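You operate a simulated robot arm through the tools that you are given. There is no shell and no other tool. Be economical: measure what you need, move in short steps, check, and stop when the job is done.

Carry out the task below with a simulated robot arm. There is one attempt and no reset: what you move stays moved.

TASK
Stand the red shelf pin beside the reject dish. It goes on the side that lies toward x +0.0, y -1.0 (a direction in the base frame), with about 3 cm between them.

It is judged by the outcome, as a careful person would: the job done as asked, and still so three seconds after it is handed in. It fails if anything else is knocked over, pushed out of place, dropped, spilled or broken.

THE ROBOT
A 6-joint arm with a two-finger parallel gripper, fixed in place. Base frame: the origin is at the foot of the arm, x ahead of it, y to its left, z up. Lengths are in m, angles in rad, forces in N, time in s.
Its first joint turns from -1.152 to 1.152 rad. Payload 2.9 kg.
Tool frame: the origin (TCP) lies between the finger pads and is the grasp point; the fingertips stand 0.03 m ahead of it; z points along the fingers, y is the line along which they close. The gripper opens to 0.11 m. The fingers are 0.02 m wide and 0.01 m thick; the gripper's body (0.048 by 0.112 m) begins 0.055 m behind the TCP.
Orientation is that of the tool frame in the base frame, as a unit quaternion [x, y, z, w]. With the fingers straight down and closing along the base's y, the tool's x points along the base's -x, its y along +y and its z along -z.

THE INTERFACE
- The arm moves only by the tool send_rows. Its argument "plan" is a list of rows, each an object of numbers (a shift or turn left out is 0, a gripper value left out holds the last): "x", "y", "z": the shift along the base's x, y, z in m; "ax", "ay", "az": the turn, a rotation vector about the base's x, y, z in rad; "hand": the closure, from 0 (fully open) to 1 (shut). In form: [{"x": .., "y": .., "z": .., "ax": .., "ay": .., "az": .., "hand": ..}, ...]. A call has 1 to 20 rows; each row is the pose to reach, as a shift and turn from the pose commanded when the call began. A row lasts 0.2 s, in which the tool goes at most 0.05 m and 0.15 rad; a call with a longer step from one row to the next is refused whole, and so is a gripper value outside its range. A pose out of reach is approached as far as the arm can. The call stops where the force on the tool passes 40 N (or 10 N more than at its start, if that is more) or the arm is blocked; 0.2 s more then pass. The fingers move at their own pace (about 0.108 m/s each) and stop on an object; they squeeze with about 30 N. The grip force told is the motor's: it shows also when the fingers shut on nothing. Time passes only in rows, and 0.2 s behind the last, so rows that repeat a pose let the fingers close. It gives the time, the measured TCP pose, the force on the tool (base axes), the opening and the grip force at its end, in the units of the frame above (readings bear some noise), and new pictures: "show" is both (left out), scene, wrist or none.
- Cameras (640 x 400 px; columns grow to the right, rows downward): "scene" is fixed at [0.071, 0.4286, 1.383]; the picture's right is [-0.81, -0.58, 0.00], its down [-0.34, 0.48, -0.81] and it looks along [0.47, -0.66, -0.59] (base axes); focal length 322 px, centre (320, 200). "wrist" rides on the gripper at [-0.036, 0, -0.057] in the tool frame; the picture's right is [0.00, -1.00, 0.00], its down [0.97, 0.00, -0.24] and it looks along [0.24, 0.00, 0.97] (tool axes); focal length 218 px, centre (320, 200).
- point_at(camera, pixels): for up to 12 pixels [column, row] of the newest picture of that camera ("zoom" is the newest enlarged one), the place [x, y, z] in the base frame of the surface seen there, good to about 0.003 m. No time passes.
- close_up(camera, box): a new picture of the part [left, top, right, bottom] of that camera's present view, enlarged. No time passes.
- job_done(): hands the job in; it is judged then, once.

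Work in short steps. Measure before you move; look again where a grasp or a placing could have gone wrong, and mend it. You have 60 turns and 120 pictures in all, the two below and enlarged ones among them. Open the gripper and draw the arm clear of the work before you hand the job in, unless the task says otherwise; then end with one line.

The tools are called after "Request:" by a JSON object that holds its "fn" and its "kwargs". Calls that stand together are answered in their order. send_rows: Moves the arm, as the interface text tells. Its arguments: {"type":"object","properties":{"plan":{"type":"array"},"show":{"type":"string","enum":["both","scene","wrist","none"]}},"required":["plan"]} The other tools are called the same way: point_at (camera, pixels) gives the place of the surface under pixels of a picture; close_up (camera, box) takes an enlarged picture of a part of a camera's view; job_done () hands the job in.

At the start:

```text
time: 0.0
eef_pos: [0.3882, -0.0779, 1.0279]
tool_rot: [0.0, 1.0, 0.001, 0.0]
ft_force: [0.0, -0.7, 1.0]
opening: 0.1101
gripper_force: 0.0
```

scene: 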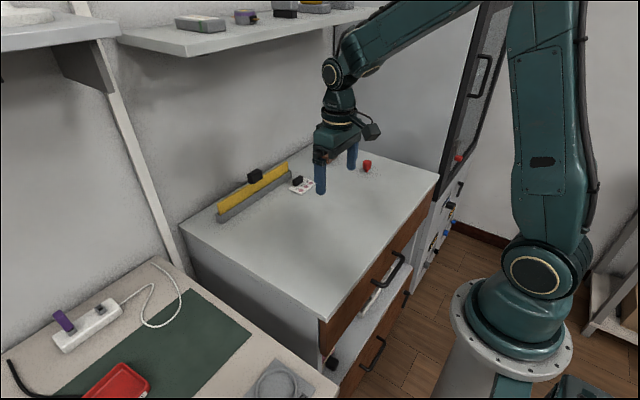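
wrist: 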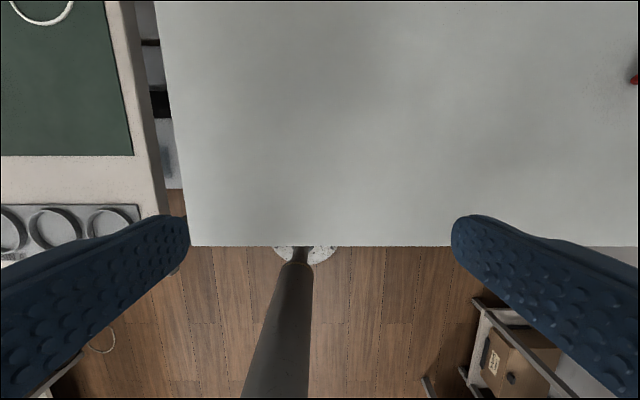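

The scene shows a red object near (367,166) and a red tray at (115,383). I enlarge both to identify the pin and the dish.

Request:
{"fn": "close_up", "kwargs": {"camera": "scene", "box": [260, 130, 420, 230]}}

Request:
{"fn": "close_up", "kwargs": {"camera": "scene", "box": [0, 250, 240, 400]}}

Request:
{"fn": "point_at", "kwargs": {"camera": "scene", "pixels": [[367, 162], [367, 170], [115, 383], [328, 157], [302, 186], [460, 157]]}}

```text
4.00 times, centred on (340, 180) of scene
```

zoom: 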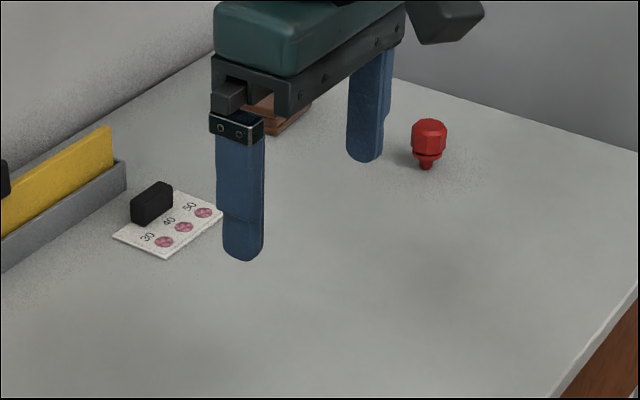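

```text
2.67 times, centred on (120, 325) of scene
```

zoom: 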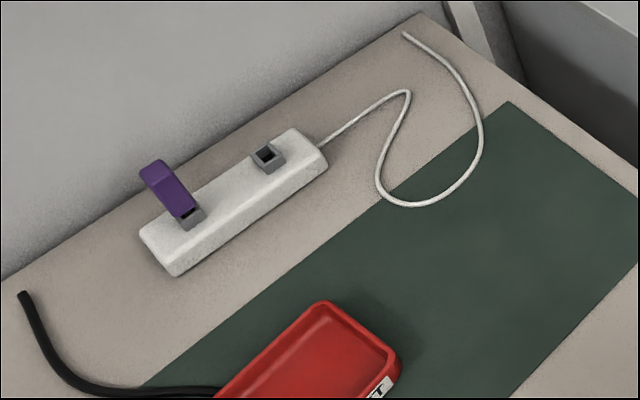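

```text
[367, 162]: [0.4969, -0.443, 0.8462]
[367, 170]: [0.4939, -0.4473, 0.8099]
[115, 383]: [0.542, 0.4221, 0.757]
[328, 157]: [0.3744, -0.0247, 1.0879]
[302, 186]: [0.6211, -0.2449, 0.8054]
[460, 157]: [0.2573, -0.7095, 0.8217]
```

The dish labelled "…CT" is on the lower table at left; the red pin is on the cabinet top near (0.50,-0.44). I check the other red thing at (458,157), and enlarge the pin and the dish.

Request:
{"fn": "close_up", "kwargs": {"camera": "scene", "box": [420, 120, 500, 170]}}

Request:
{"fn": "close_up", "kwargs": {"camera": "scene", "box": [347, 152, 387, 177]}}

Request:
{"fn": "point_at", "kwargs": {"camera": "zoom", "pixels": [[317, 130], [317, 185], [258, 190], [375, 190], [317, 260], [317, 290], [280, 260], [350, 260], [315, 325], [315, 350], [200, 320], [450, 320]]}}

Request:
{"fn": "close_up", "kwargs": {"camera": "scene", "box": [60, 337, 164, 400]}}

```text
8.00 times, centred on (460, 145) of scene
```

zoom: 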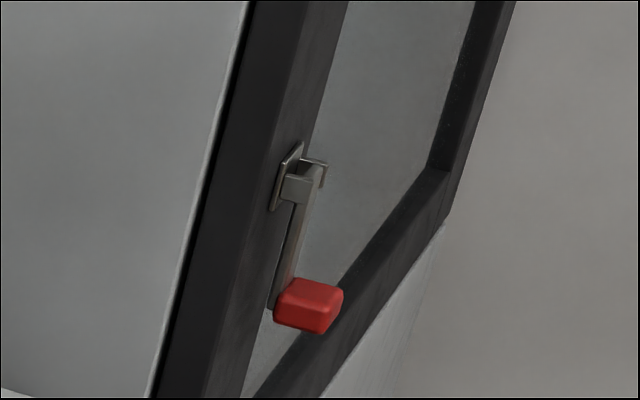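

```text
16.00 times, centred on (367, 164) of scene
```

zoom: 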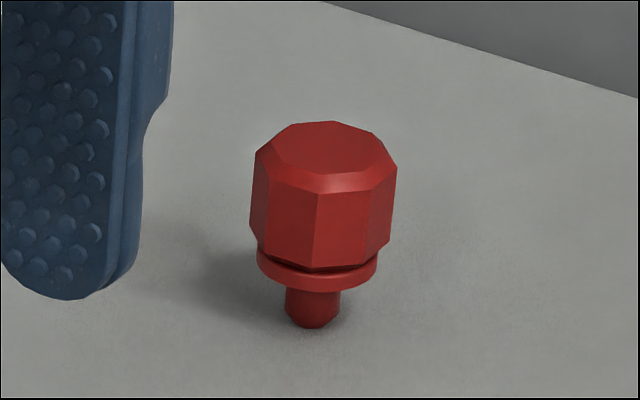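

```text
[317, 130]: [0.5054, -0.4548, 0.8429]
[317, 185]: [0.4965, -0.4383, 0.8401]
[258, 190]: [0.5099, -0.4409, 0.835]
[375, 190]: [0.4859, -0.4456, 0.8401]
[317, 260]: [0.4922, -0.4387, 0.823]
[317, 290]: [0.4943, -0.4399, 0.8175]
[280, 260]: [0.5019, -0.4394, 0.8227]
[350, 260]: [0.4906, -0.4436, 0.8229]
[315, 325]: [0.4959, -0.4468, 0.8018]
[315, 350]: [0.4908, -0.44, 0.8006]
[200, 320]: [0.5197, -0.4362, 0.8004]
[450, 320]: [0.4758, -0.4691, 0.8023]
```

```text
6.15 times, centred on (112, 368) of scene
```

zoom: 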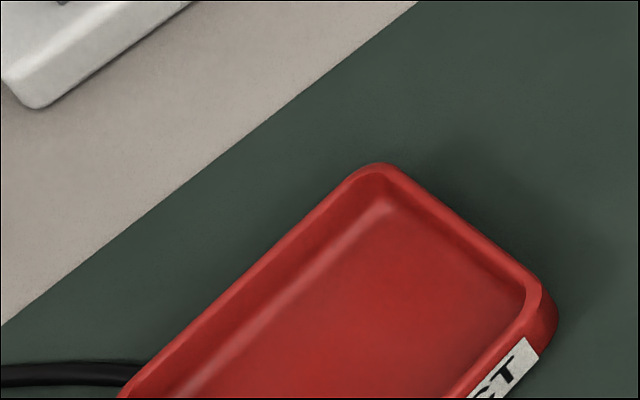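

The pin stands on its stem, axis about (0.498,-0.447), height 0.80 to 0.843. Now I measure the dish edge in the latest zoom.

Request:
{"fn": "point_at", "kwargs": {"camera": "zoom", "pixels": [[378, 164], [530, 270], [558, 322], [460, 218], [480, 205], [545, 285], [555, 240], [450, 150], [600, 330], [350, 300]]}}

Request:
{"fn": "send_rows", "kwargs": {"plan": [{"z": 0.03, "y": -0.03}, {"z": 0.03, "y": -0.07, "az": -0.1}, {"z": 0.03, "y": -0.11, "az": -0.2}, {"z": 0.03, "y": -0.15, "az": -0.3}, {"z": 0.03, "y": -0.19, "x": 0.01, "az": -0.4}, {"z": 0.03, "y": -0.23, "x": 0.03, "az": -0.5}, {"z": 0.02, "y": -0.26, "x": 0.05, "az": -0.6}, {"z": 0.0, "y": -0.29, "x": 0.06, "az": -0.7}, {"z": -0.03, "y": -0.3, "x": 0.06, "az": -0.73}]}}

```text
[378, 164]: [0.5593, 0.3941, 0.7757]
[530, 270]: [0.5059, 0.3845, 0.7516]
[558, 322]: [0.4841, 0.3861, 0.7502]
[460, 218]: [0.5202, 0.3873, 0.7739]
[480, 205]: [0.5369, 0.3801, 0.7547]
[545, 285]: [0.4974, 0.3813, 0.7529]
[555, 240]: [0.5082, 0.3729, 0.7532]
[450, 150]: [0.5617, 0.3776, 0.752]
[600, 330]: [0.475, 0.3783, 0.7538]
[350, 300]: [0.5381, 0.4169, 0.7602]
```

```text
time: 2.0
eef_pos: [0.4482, -0.3753, 0.9968]
tool_rot: [0.358, 0.934, 0.0, 0.0]
ft_force: [-0.1, -0.3, 0.0]
opening: 0.1098
gripper_force: 0.0
```

scene: 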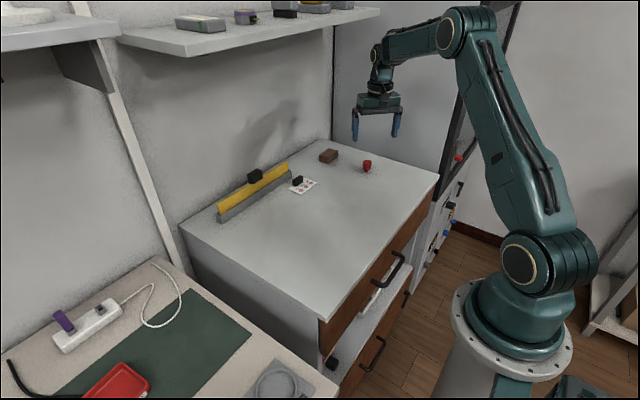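
wrist: 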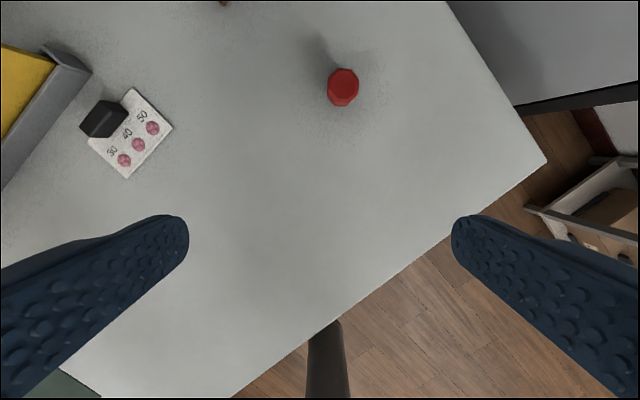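

The pin head is at (343,87) in the wrist view. I measure its top outline.

Request:
{"fn": "point_at", "kwargs": {"camera": "wrist", "pixels": [[343, 84], [330, 84], [356, 84], [343, 71], [343, 97], [343, 120], [360, 60], [400, 100]]}}

Request:
{"fn": "close_up", "kwargs": {"camera": "wrist", "box": [303, 62, 383, 112]}}

Request:
{"fn": "point_at", "kwargs": {"camera": "zoom", "pixels": [[320, 150], [240, 170], [400, 170], [320, 90], [320, 220]]}}

```text
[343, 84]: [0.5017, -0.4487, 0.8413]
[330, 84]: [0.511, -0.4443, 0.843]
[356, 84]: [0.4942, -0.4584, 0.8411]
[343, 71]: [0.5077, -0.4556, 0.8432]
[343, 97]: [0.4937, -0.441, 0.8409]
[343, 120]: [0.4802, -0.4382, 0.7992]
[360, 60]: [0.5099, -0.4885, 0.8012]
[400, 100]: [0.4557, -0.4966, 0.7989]
```

```text
8.00 times, centred on (343, 87) of wrist
```

zoom: 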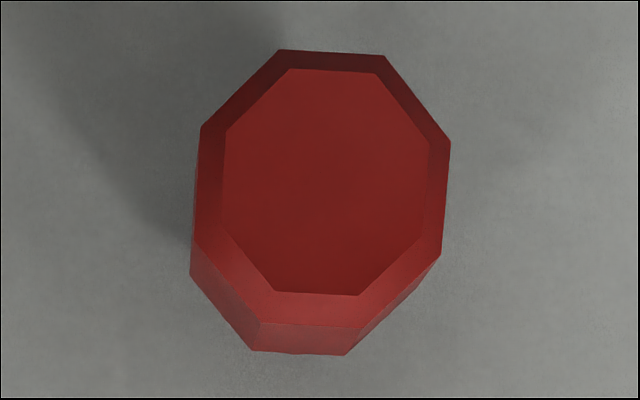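

```text
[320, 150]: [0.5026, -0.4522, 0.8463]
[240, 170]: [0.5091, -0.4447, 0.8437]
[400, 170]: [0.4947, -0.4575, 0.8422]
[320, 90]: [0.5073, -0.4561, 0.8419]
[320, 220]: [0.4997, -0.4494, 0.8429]
```

Pin axis ≈ (0.502,-0.4505), head flats nearly aligned with the fingers. I move above it, staying clear, and check.

Request:
{"fn": "send_rows", "kwargs": {"plan": [{"x": 0.027, "y": -0.037, "az": -0.025}, {"x": 0.054, "y": -0.074, "az": -0.05}, {"x": 0.054, "y": -0.074, "z": -0.04, "az": -0.05}, {"x": 0.054, "y": -0.074, "z": -0.08, "az": -0.05}, {"x": 0.054, "y": -0.074, "z": -0.08, "az": -0.05}]}}

```text
time: 3.2
eef_pos: [0.5003, -0.453, 0.9185]
tool_rot: [0.381, 0.925, 0.0, 0.001]
ft_force: [-0.4, 0.4, -0.4]
opening: 0.11
gripper_force: 0.1
out of reach, approached as far as the arm can: row 2
```

scene: 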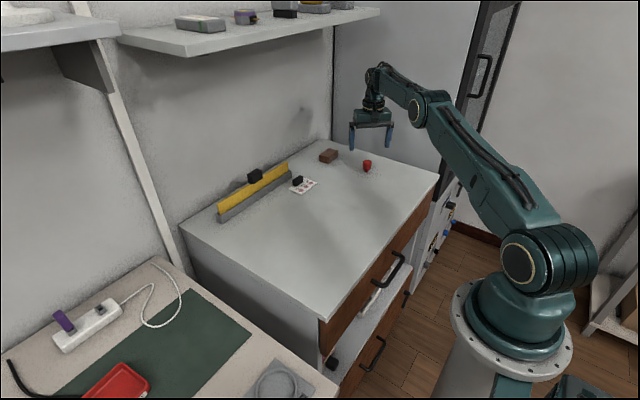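
wrist: 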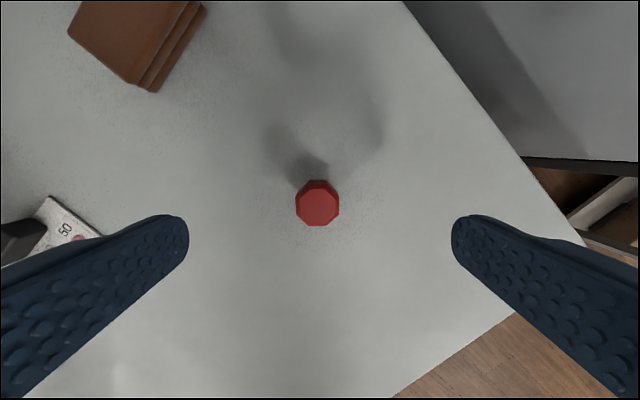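

The head is centred between the fingers (318,204). I descend to TCP z≈0.838 and close.

Request:
{"fn": "send_rows", "kwargs": {"plan": [{"z": -0.03}, {"z": -0.06}, {"z": -0.07}, {"z": -0.08}, {"z": -0.08}]}}

Request:
{"fn": "close_up", "kwargs": {"camera": "scene", "box": [327, 130, 407, 180]}}

```text
time: 4.4
eef_pos: [0.5029, -0.4514, 0.8383]
tool_rot: [0.381, 0.925, 0.0, 0.0]
ft_force: [-0.3, 0.2, -0.6]
opening: 0.1099
gripper_force: 0.0
```

scene: 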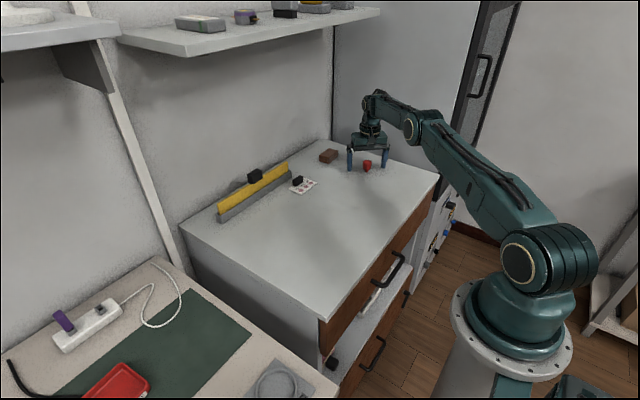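
wrist: 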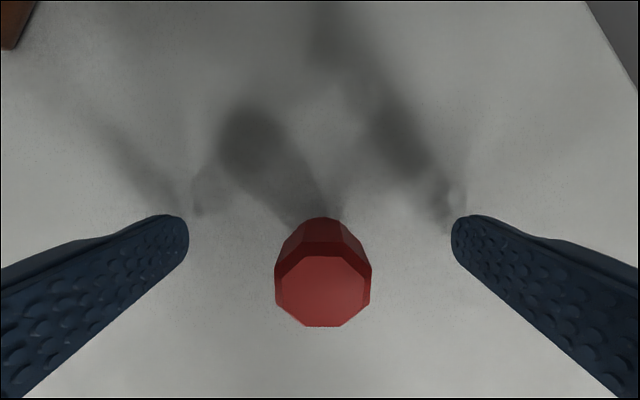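

```text
8.00 times, centred on (367, 155) of scene
```

zoom: 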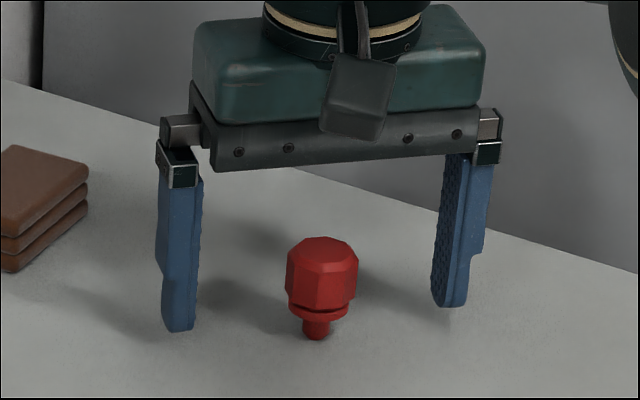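

Fingers straddle the head symmetrically. Close gently.

Request:
{"fn": "send_rows", "kwargs": {"plan": [{"hand": 0.5}, {"hand": 0.65}, {"hand": 0.75}, {"hand": 0.85}, {"hand": 1}, {"hand": 1}], "show": "wrist"}}

Request:
{"fn": "close_up", "kwargs": {"camera": "scene", "box": [327, 130, 407, 180]}}

```text
time: 5.8
eef_pos: [0.5031, -0.4516, 0.8383]
tool_rot: [0.38, 0.925, 0.0, 0.001]
ft_force: [-0.2, 0.5, 0.2]
opening: 0.0266
gripper_force: 29.7
```

wrist: 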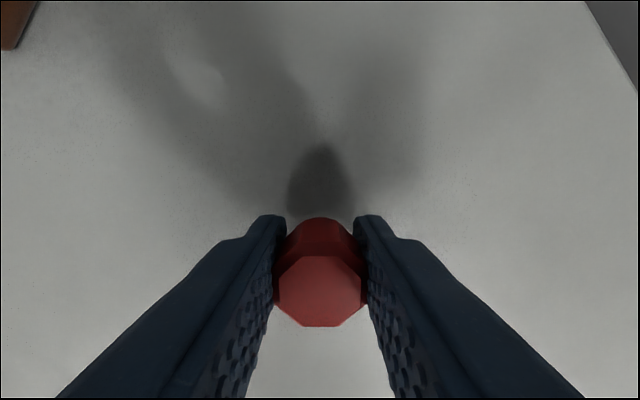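

```text
8.00 times, centred on (367, 155) of scene
```

zoom: 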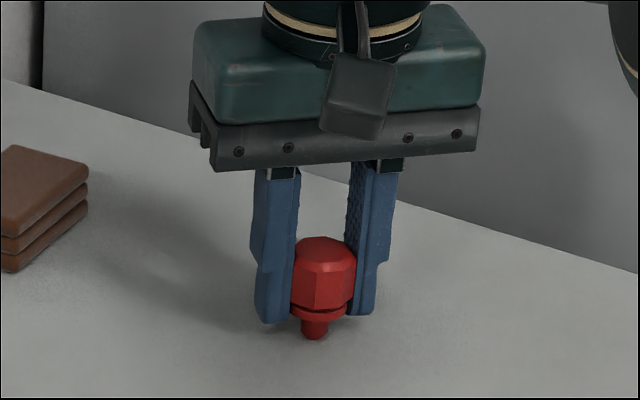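

Gripped (opening 0.0266, 29.7 N). Lift, and check the pin is held.

Request:
{"fn": "send_rows", "kwargs": {"plan": [{"z": 0.02}, {"z": 0.05}, {"z": 0.09}, {"z": 0.13, "x": -0.01, "y": 0.01}, {"z": 0.16, "x": -0.04, "y": 0.03}, {"z": 0.16, "x": -0.07, "y": 0.06}]}}

```text
time: 7.2
eef_pos: [0.4304, -0.3917, 1.0]
tool_rot: [0.38, 0.925, -0.001, 0.001]
ft_force: [-0.6, -0.3, -1.5]
opening: 0.0265
gripper_force: 29.9
```

scene: 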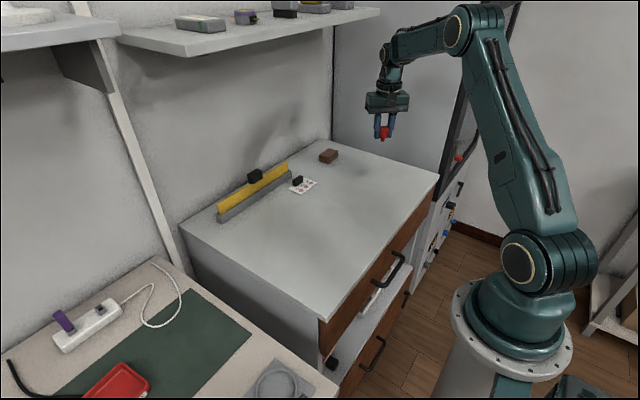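
wrist: 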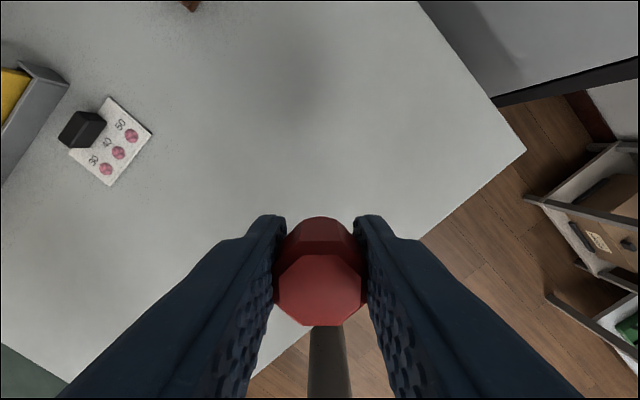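

Held and lifted. I swing over at height toward (0.42, 0.26), turning the tool back so the fingers close along y.

Request:
{"fn": "send_rows", "kwargs": {"plan": [{"y": 0.03, "az": 0.04}, {"y": 0.07, "az": 0.09}, {"y": 0.11, "az": 0.14}, {"y": 0.15, "az": 0.19}, {"y": 0.19, "az": 0.24}, {"y": 0.23, "az": 0.29}, {"y": 0.27, "az": 0.34}, {"y": 0.31, "az": 0.39}, {"y": 0.35, "az": 0.44}, {"y": 0.39, "az": 0.49}, {"y": 0.43, "az": 0.54}, {"y": 0.47, "az": 0.59}, {"y": 0.51, "az": 0.64}, {"y": 0.55, "az": 0.69}, {"y": 0.59, "az": 0.74}, {"y": 0.62, "az": 0.78}, {"y": 0.65, "az": 0.78}, {"y": 0.65, "az": 0.78}]}}

```text
time: 11.0
eef_pos: [0.4357, 0.2561, 0.9957]
tool_rot: [0.0, 1.0, 0.0, 0.001]
ft_force: [-0.1, 0.6, -1.0]
opening: 0.0265
gripper_force: 29.7
```

scene: 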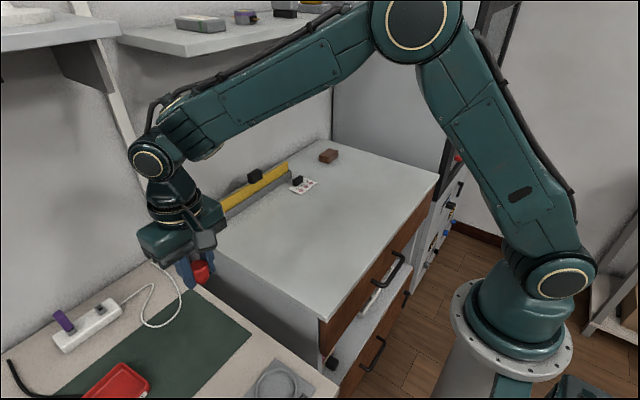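
wrist: 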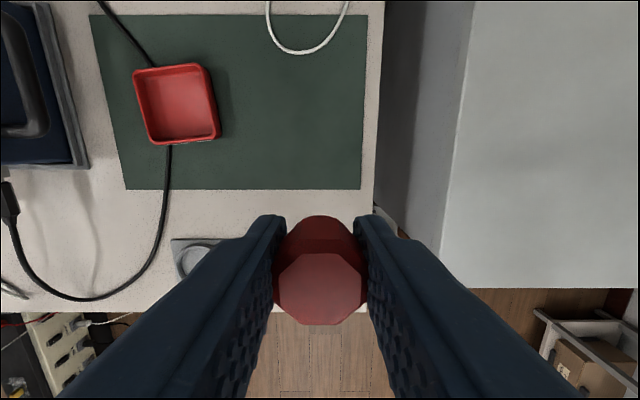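

The dish is fully visible in the wrist view; I measure its rim and base.

Request:
{"fn": "close_up", "kwargs": {"camera": "wrist", "box": [112, 50, 272, 150]}}

Request:
{"fn": "point_at", "kwargs": {"camera": "wrist", "pixels": [[206, 66], [218, 136], [214, 100], [134, 70], [149, 144], [225, 100], [223, 130], [219, 70], [255, 105]]}}

```text
4.00 times, centred on (192, 100) of wrist
```

zoom: 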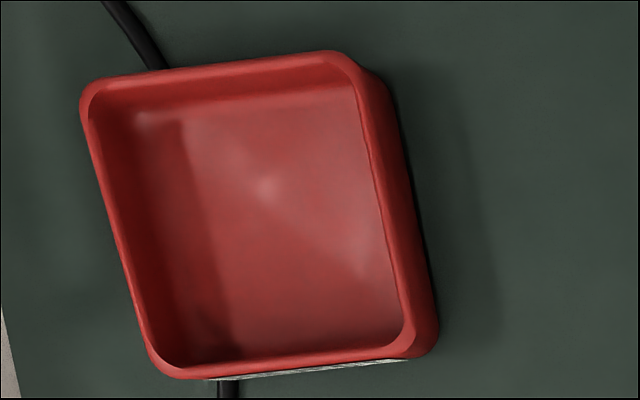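

```text
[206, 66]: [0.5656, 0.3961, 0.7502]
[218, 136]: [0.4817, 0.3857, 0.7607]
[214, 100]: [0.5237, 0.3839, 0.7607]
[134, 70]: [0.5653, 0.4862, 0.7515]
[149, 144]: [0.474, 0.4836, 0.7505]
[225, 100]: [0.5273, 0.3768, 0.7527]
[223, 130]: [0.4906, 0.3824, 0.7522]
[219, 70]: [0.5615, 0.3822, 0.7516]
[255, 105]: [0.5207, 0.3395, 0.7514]
```

Request:
{"fn": "point_at", "kwargs": {"camera": "zoom", "pixels": [[350, 60], [385, 85], [400, 160], [418, 230], [436, 320], [385, 180], [405, 310], [95, 95], [125, 240], [155, 350], [430, 350], [410, 345]]}}

```text
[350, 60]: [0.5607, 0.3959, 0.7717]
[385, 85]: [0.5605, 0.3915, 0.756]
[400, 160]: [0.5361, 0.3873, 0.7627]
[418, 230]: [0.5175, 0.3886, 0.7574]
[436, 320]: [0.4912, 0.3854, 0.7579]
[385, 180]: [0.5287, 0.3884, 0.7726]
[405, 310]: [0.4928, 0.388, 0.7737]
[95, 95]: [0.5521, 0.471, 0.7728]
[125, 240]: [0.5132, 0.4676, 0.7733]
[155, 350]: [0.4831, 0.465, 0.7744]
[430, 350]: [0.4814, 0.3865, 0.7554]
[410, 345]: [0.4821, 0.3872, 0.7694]
```

Dish spans x 0.477–0.564, near face at y≈0.386, mat z≈0.752. Target pin centre ≈ (0.522, 0.343). Move over it and lower partway.

Request:
{"fn": "send_rows", "kwargs": {"plan": [{"x": 0.03, "y": 0.03}, {"x": 0.06, "y": 0.06}, {"x": 0.089, "y": 0.086}, {"x": 0.089, "y": 0.086, "z": -0.04}, {"x": 0.089, "y": 0.086, "z": -0.08}, {"x": 0.089, "y": 0.086, "z": -0.12}, {"x": 0.089, "y": 0.086, "z": -0.16}, {"x": 0.089, "y": 0.086, "z": -0.18}, {"x": 0.089, "y": 0.086, "z": -0.18}]}}

```text
time: 13.0
eef_pos: [0.5216, 0.3413, 0.8156]
tool_rot: [0.001, 1.0, 0.0, -0.001]
ft_force: [0.7, 0.3, 0.0]
opening: 0.0266
gripper_force: 30.0
```

scene: 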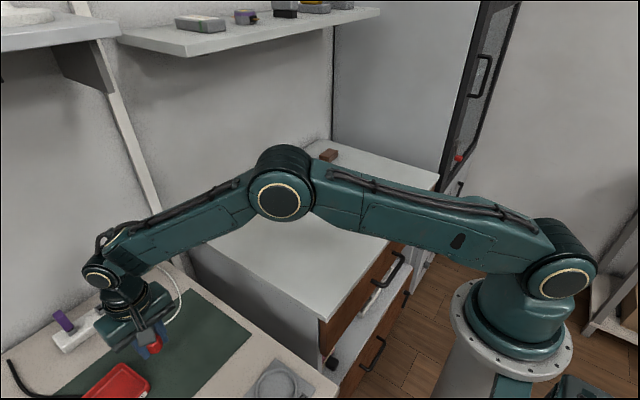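
wrist: 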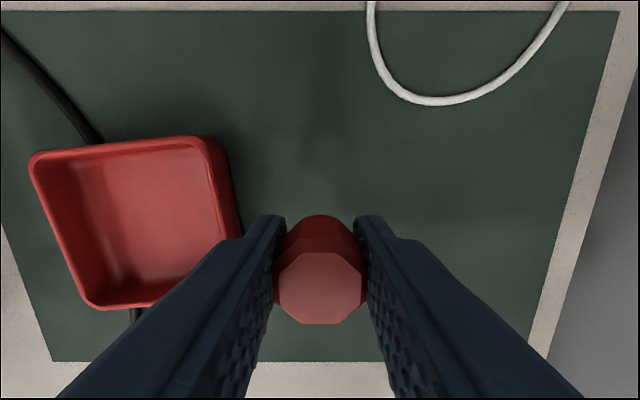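

TCP at (0.5216,0.3413,0.8156); the dish stays clear of the left finger. Lower to ≈0.791.

Request:
{"fn": "send_rows", "kwargs": {"plan": [{"z": -0.01, "y": 0.001}, {"z": -0.018, "y": 0.001}, {"z": -0.022, "y": 0.001}, {"z": -0.0245, "y": 0.001}, {"z": -0.0245, "y": 0.001}]}}

Request:
{"fn": "close_up", "kwargs": {"camera": "scene", "box": [100, 320, 200, 382]}}

```text
time: 14.2
eef_pos: [0.522, 0.3453, 0.7937]
tool_rot: [0.0, 1.0, 0.0, 0.0]
ft_force: [0.7, 0.6, 0.4]
opening: 0.0265
gripper_force: 30.2
```

scene: 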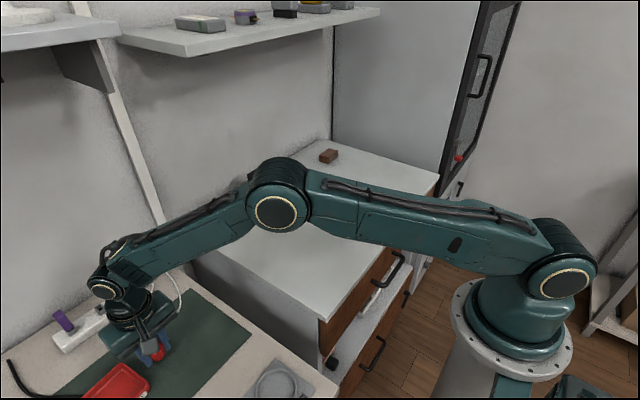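
wrist: 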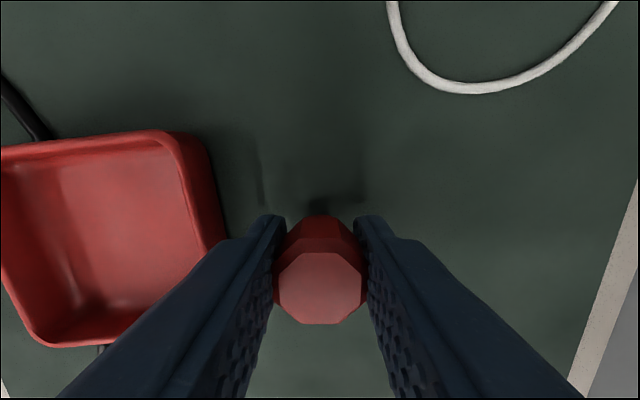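

```text
6.40 times, centred on (150, 351) of scene
```

zoom: 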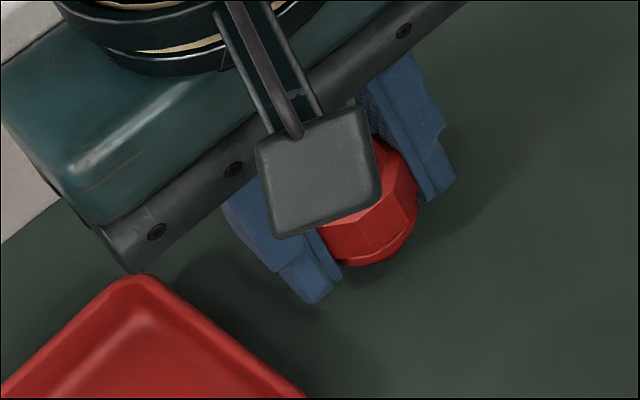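

Request:
{"fn": "point_at", "kwargs": {"camera": "wrist", "pixels": [[320, 290], [280, 290], [360, 290], [205, 200], [235, 235], [240, 190], [222, 230]]}}

Request:
{"fn": "send_rows", "kwargs": {"plan": [{"z": -0.001}, {"z": -0.0015}, {"z": -0.002}, {"z": -0.002}], "show": "none"}}

```text
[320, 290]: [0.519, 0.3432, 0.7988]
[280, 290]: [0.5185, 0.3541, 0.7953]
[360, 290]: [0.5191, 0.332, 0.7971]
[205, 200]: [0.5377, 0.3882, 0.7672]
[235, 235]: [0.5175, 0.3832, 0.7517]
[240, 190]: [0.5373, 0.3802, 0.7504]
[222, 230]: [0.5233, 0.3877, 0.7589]
```

```text
time: 15.2
eef_pos: [0.5212, 0.344, 0.7911]
tool_rot: [0.0, 1.0, -0.001, 0.0]
ft_force: [0.1, 0.2, 0.1]
opening: 0.0265
gripper_force: 29.9
```

Pin centre y≈0.343, gap ≈3 cm. No contact yet; inch down until the force shows contact.

Request:
{"fn": "send_rows", "kwargs": {"plan": [{"z": -0.0005}, {"z": -0.001}, {"z": -0.001}], "show": "none"}}

```text
time: 16.0
eef_pos: [0.5222, 0.3448, 0.7902]
tool_rot: [0.0, 1.0, 0.0, 0.0]
ft_force: [-0.6, -1.1, 0.0]
opening: 0.0266
gripper_force: 30.0
```

Request:
{"fn": "send_rows", "kwargs": {"plan": [{"z": -0.0005}, {"z": -0.001}, {"z": -0.001}], "show": "wrist"}}

Request:
{"fn": "close_up", "kwargs": {"camera": "scene", "box": [130, 330, 190, 368]}}

```text
time: 16.8
eef_pos: [0.5213, 0.3438, 0.789]
tool_rot: [0.0, 1.0, 0.0, -0.001]
ft_force: [-0.3, 0.8, 5.7]
opening: 0.0265
gripper_force: 30.0
```

wrist: 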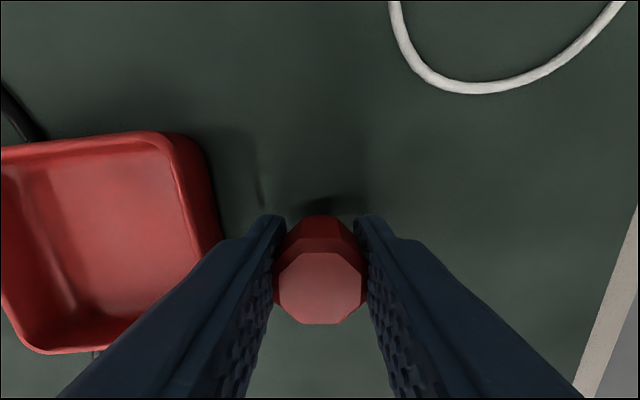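

```text
10.53 times, centred on (160, 349) of scene
```

zoom: 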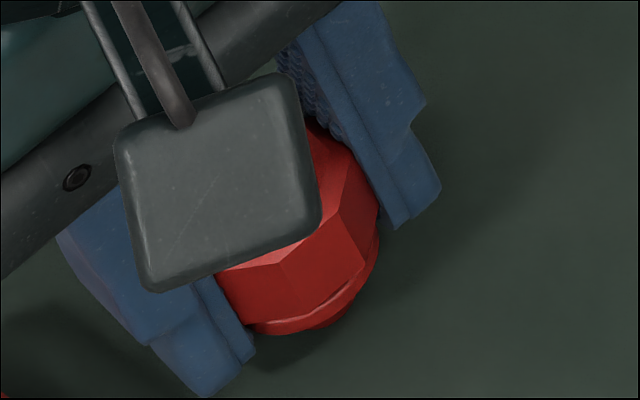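

Contact (5.7 N up). Open slowly, only partly, so the finger doesn't reach the dish.

Request:
{"fn": "send_rows", "kwargs": {"plan": [{"hand": 0.76, "z": 0.0003}, {"hand": 0.73, "z": 0.0003}, {"hand": 0.7, "z": 0.0003}, {"hand": 0.66, "z": 0.0003}, {"hand": 0.62, "z": 0.0003}, {"hand": 0.6, "z": 0.0003}]}}

```text
time: 18.2
eef_pos: [0.521, 0.3437, 0.7908]
tool_rot: [0.0, 1.0, 0.0, 0.0]
ft_force: [-1.3, 0.1, -0.1]
opening: 0.0441
gripper_force: 0.1
```

scene: 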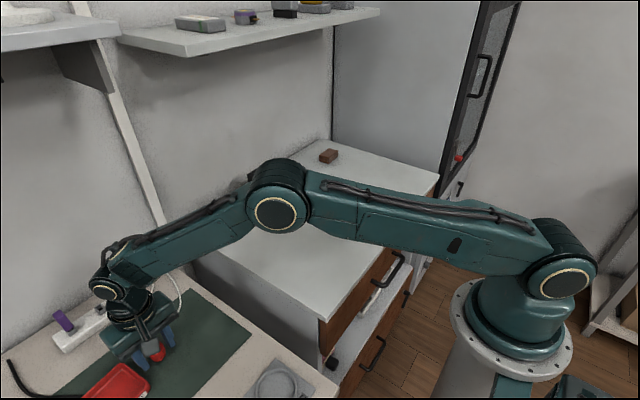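
wrist: 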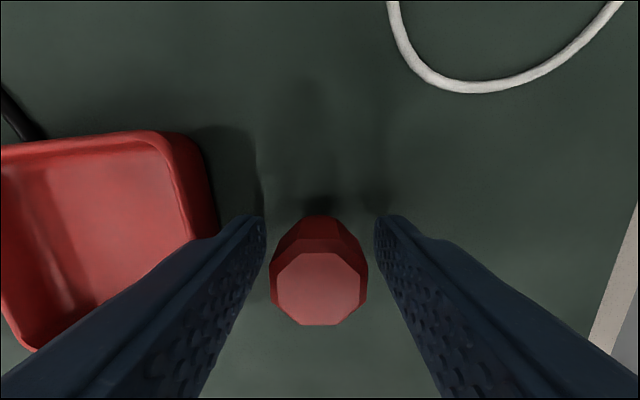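

The pin stands free between the fingers. Rise straight up, then draw back.

Request:
{"fn": "send_rows", "kwargs": {"plan": [{"z": 0.01}, {"z": 0.03}, {"z": 0.06}, {"z": 0.1}, {"z": 0.14}, {"z": 0.18}, {"z": 0.22, "x": -0.03}, {"z": 0.24, "x": -0.06, "y": -0.04, "hand": 0.2}, {"z": 0.24, "x": -0.09, "y": -0.08, "hand": 0}, {"z": 0.24, "x": -0.12, "y": -0.12, "hand": 0}, {"z": 0.24, "x": -0.12, "y": -0.16, "hand": 0}]}}

Request:
{"fn": "close_up", "kwargs": {"camera": "scene", "box": [70, 320, 198, 400]}}

```text
refused: row 8 steps farther than a row can; nothing moved
```

```text
5.00 times, centred on (134, 360) of scene
```

zoom: 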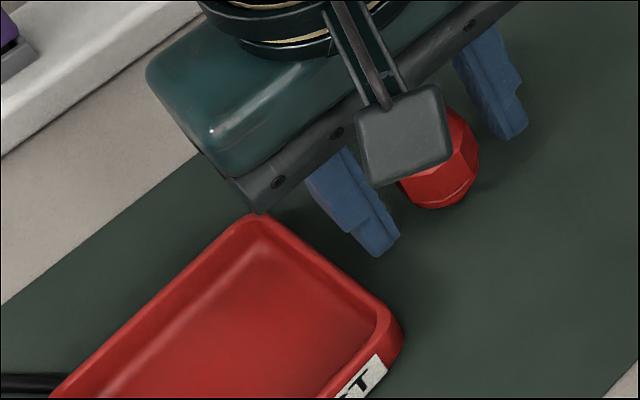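

One step was too long; I resend with shorter steps.

Request:
{"fn": "send_rows", "kwargs": {"plan": [{"z": 0.01}, {"z": 0.03}, {"z": 0.06}, {"z": 0.1}, {"z": 0.14}, {"z": 0.18}, {"z": 0.21, "x": -0.03}, {"z": 0.22, "x": -0.05, "y": -0.03, "hand": 0.2}, {"z": 0.22, "x": -0.08, "y": -0.06, "hand": 0}, {"z": 0.22, "x": -0.11, "y": -0.09, "hand": 0}, {"z": 0.22, "x": -0.12, "y": -0.13, "hand": 0}, {"z": 0.22, "x": -0.12, "y": -0.17, "hand": 0}, {"z": 0.22, "x": -0.12, "y": -0.17, "hand": 0}]}}

Request:
{"fn": "close_up", "kwargs": {"camera": "scene", "box": [70, 320, 198, 400]}}

```text
time: 21.0
eef_pos: [0.4049, 0.1743, 1.0099]
tool_rot: [0.001, 1.0, 0.0, 0.0]
ft_force: [-0.8, 0.0, 0.6]
opening: 0.1099
gripper_force: 0.1
```

scene: 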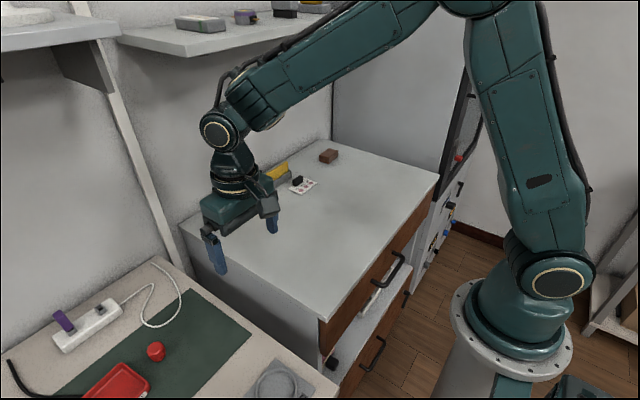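
wrist: 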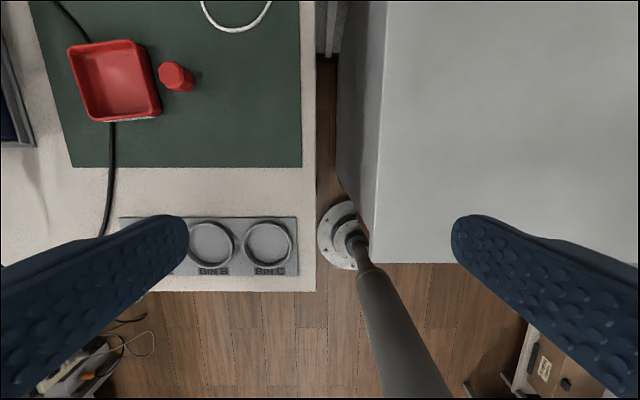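

```text
5.00 times, centred on (134, 360) of scene
```

zoom: 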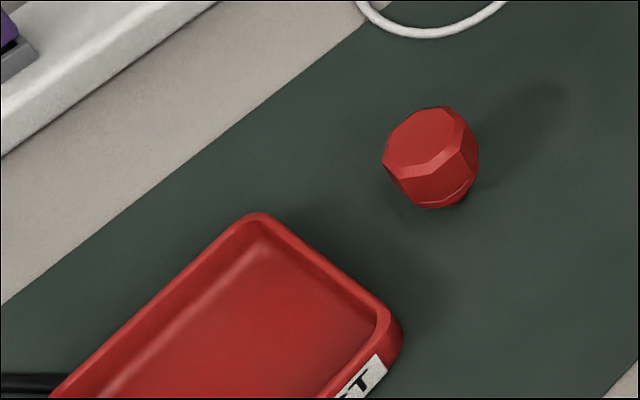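

The pin stands; verify it is upright (head top height) and its place.

Request:
{"fn": "point_at", "kwargs": {"camera": "zoom", "pixels": [[422, 140], [400, 150], [445, 120], [440, 150], [410, 165], [435, 200], [470, 150]]}}

Request:
{"fn": "close_up", "kwargs": {"camera": "wrist", "box": [60, 25, 220, 125]}}

```text
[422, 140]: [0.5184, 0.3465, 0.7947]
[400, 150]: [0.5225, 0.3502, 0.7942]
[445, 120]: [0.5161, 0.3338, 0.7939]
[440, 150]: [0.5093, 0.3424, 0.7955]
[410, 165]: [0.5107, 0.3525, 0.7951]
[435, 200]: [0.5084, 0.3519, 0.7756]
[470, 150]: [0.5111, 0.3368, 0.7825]
```

```text
4.00 times, centred on (140, 75) of wrist
```

zoom: 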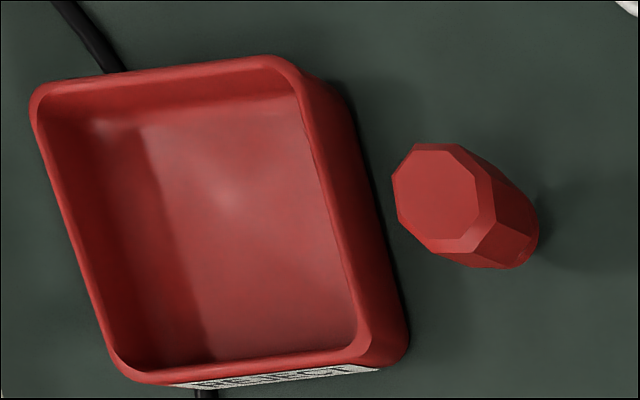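

The head top is level at z≈0.795 (upright), the pin is centred at about (0.518, 0.343) with a gap of about 3 cm, the dish hasn't moved and the arm is clear. Handing in.

Request:
{"fn": "job_done", "kwargs": {}}

```text
The job is handed in.
```

The red shelf pin is standing upright on its stem on the −y side of the reject dish, about 3 cm away, and nothing else was moved.
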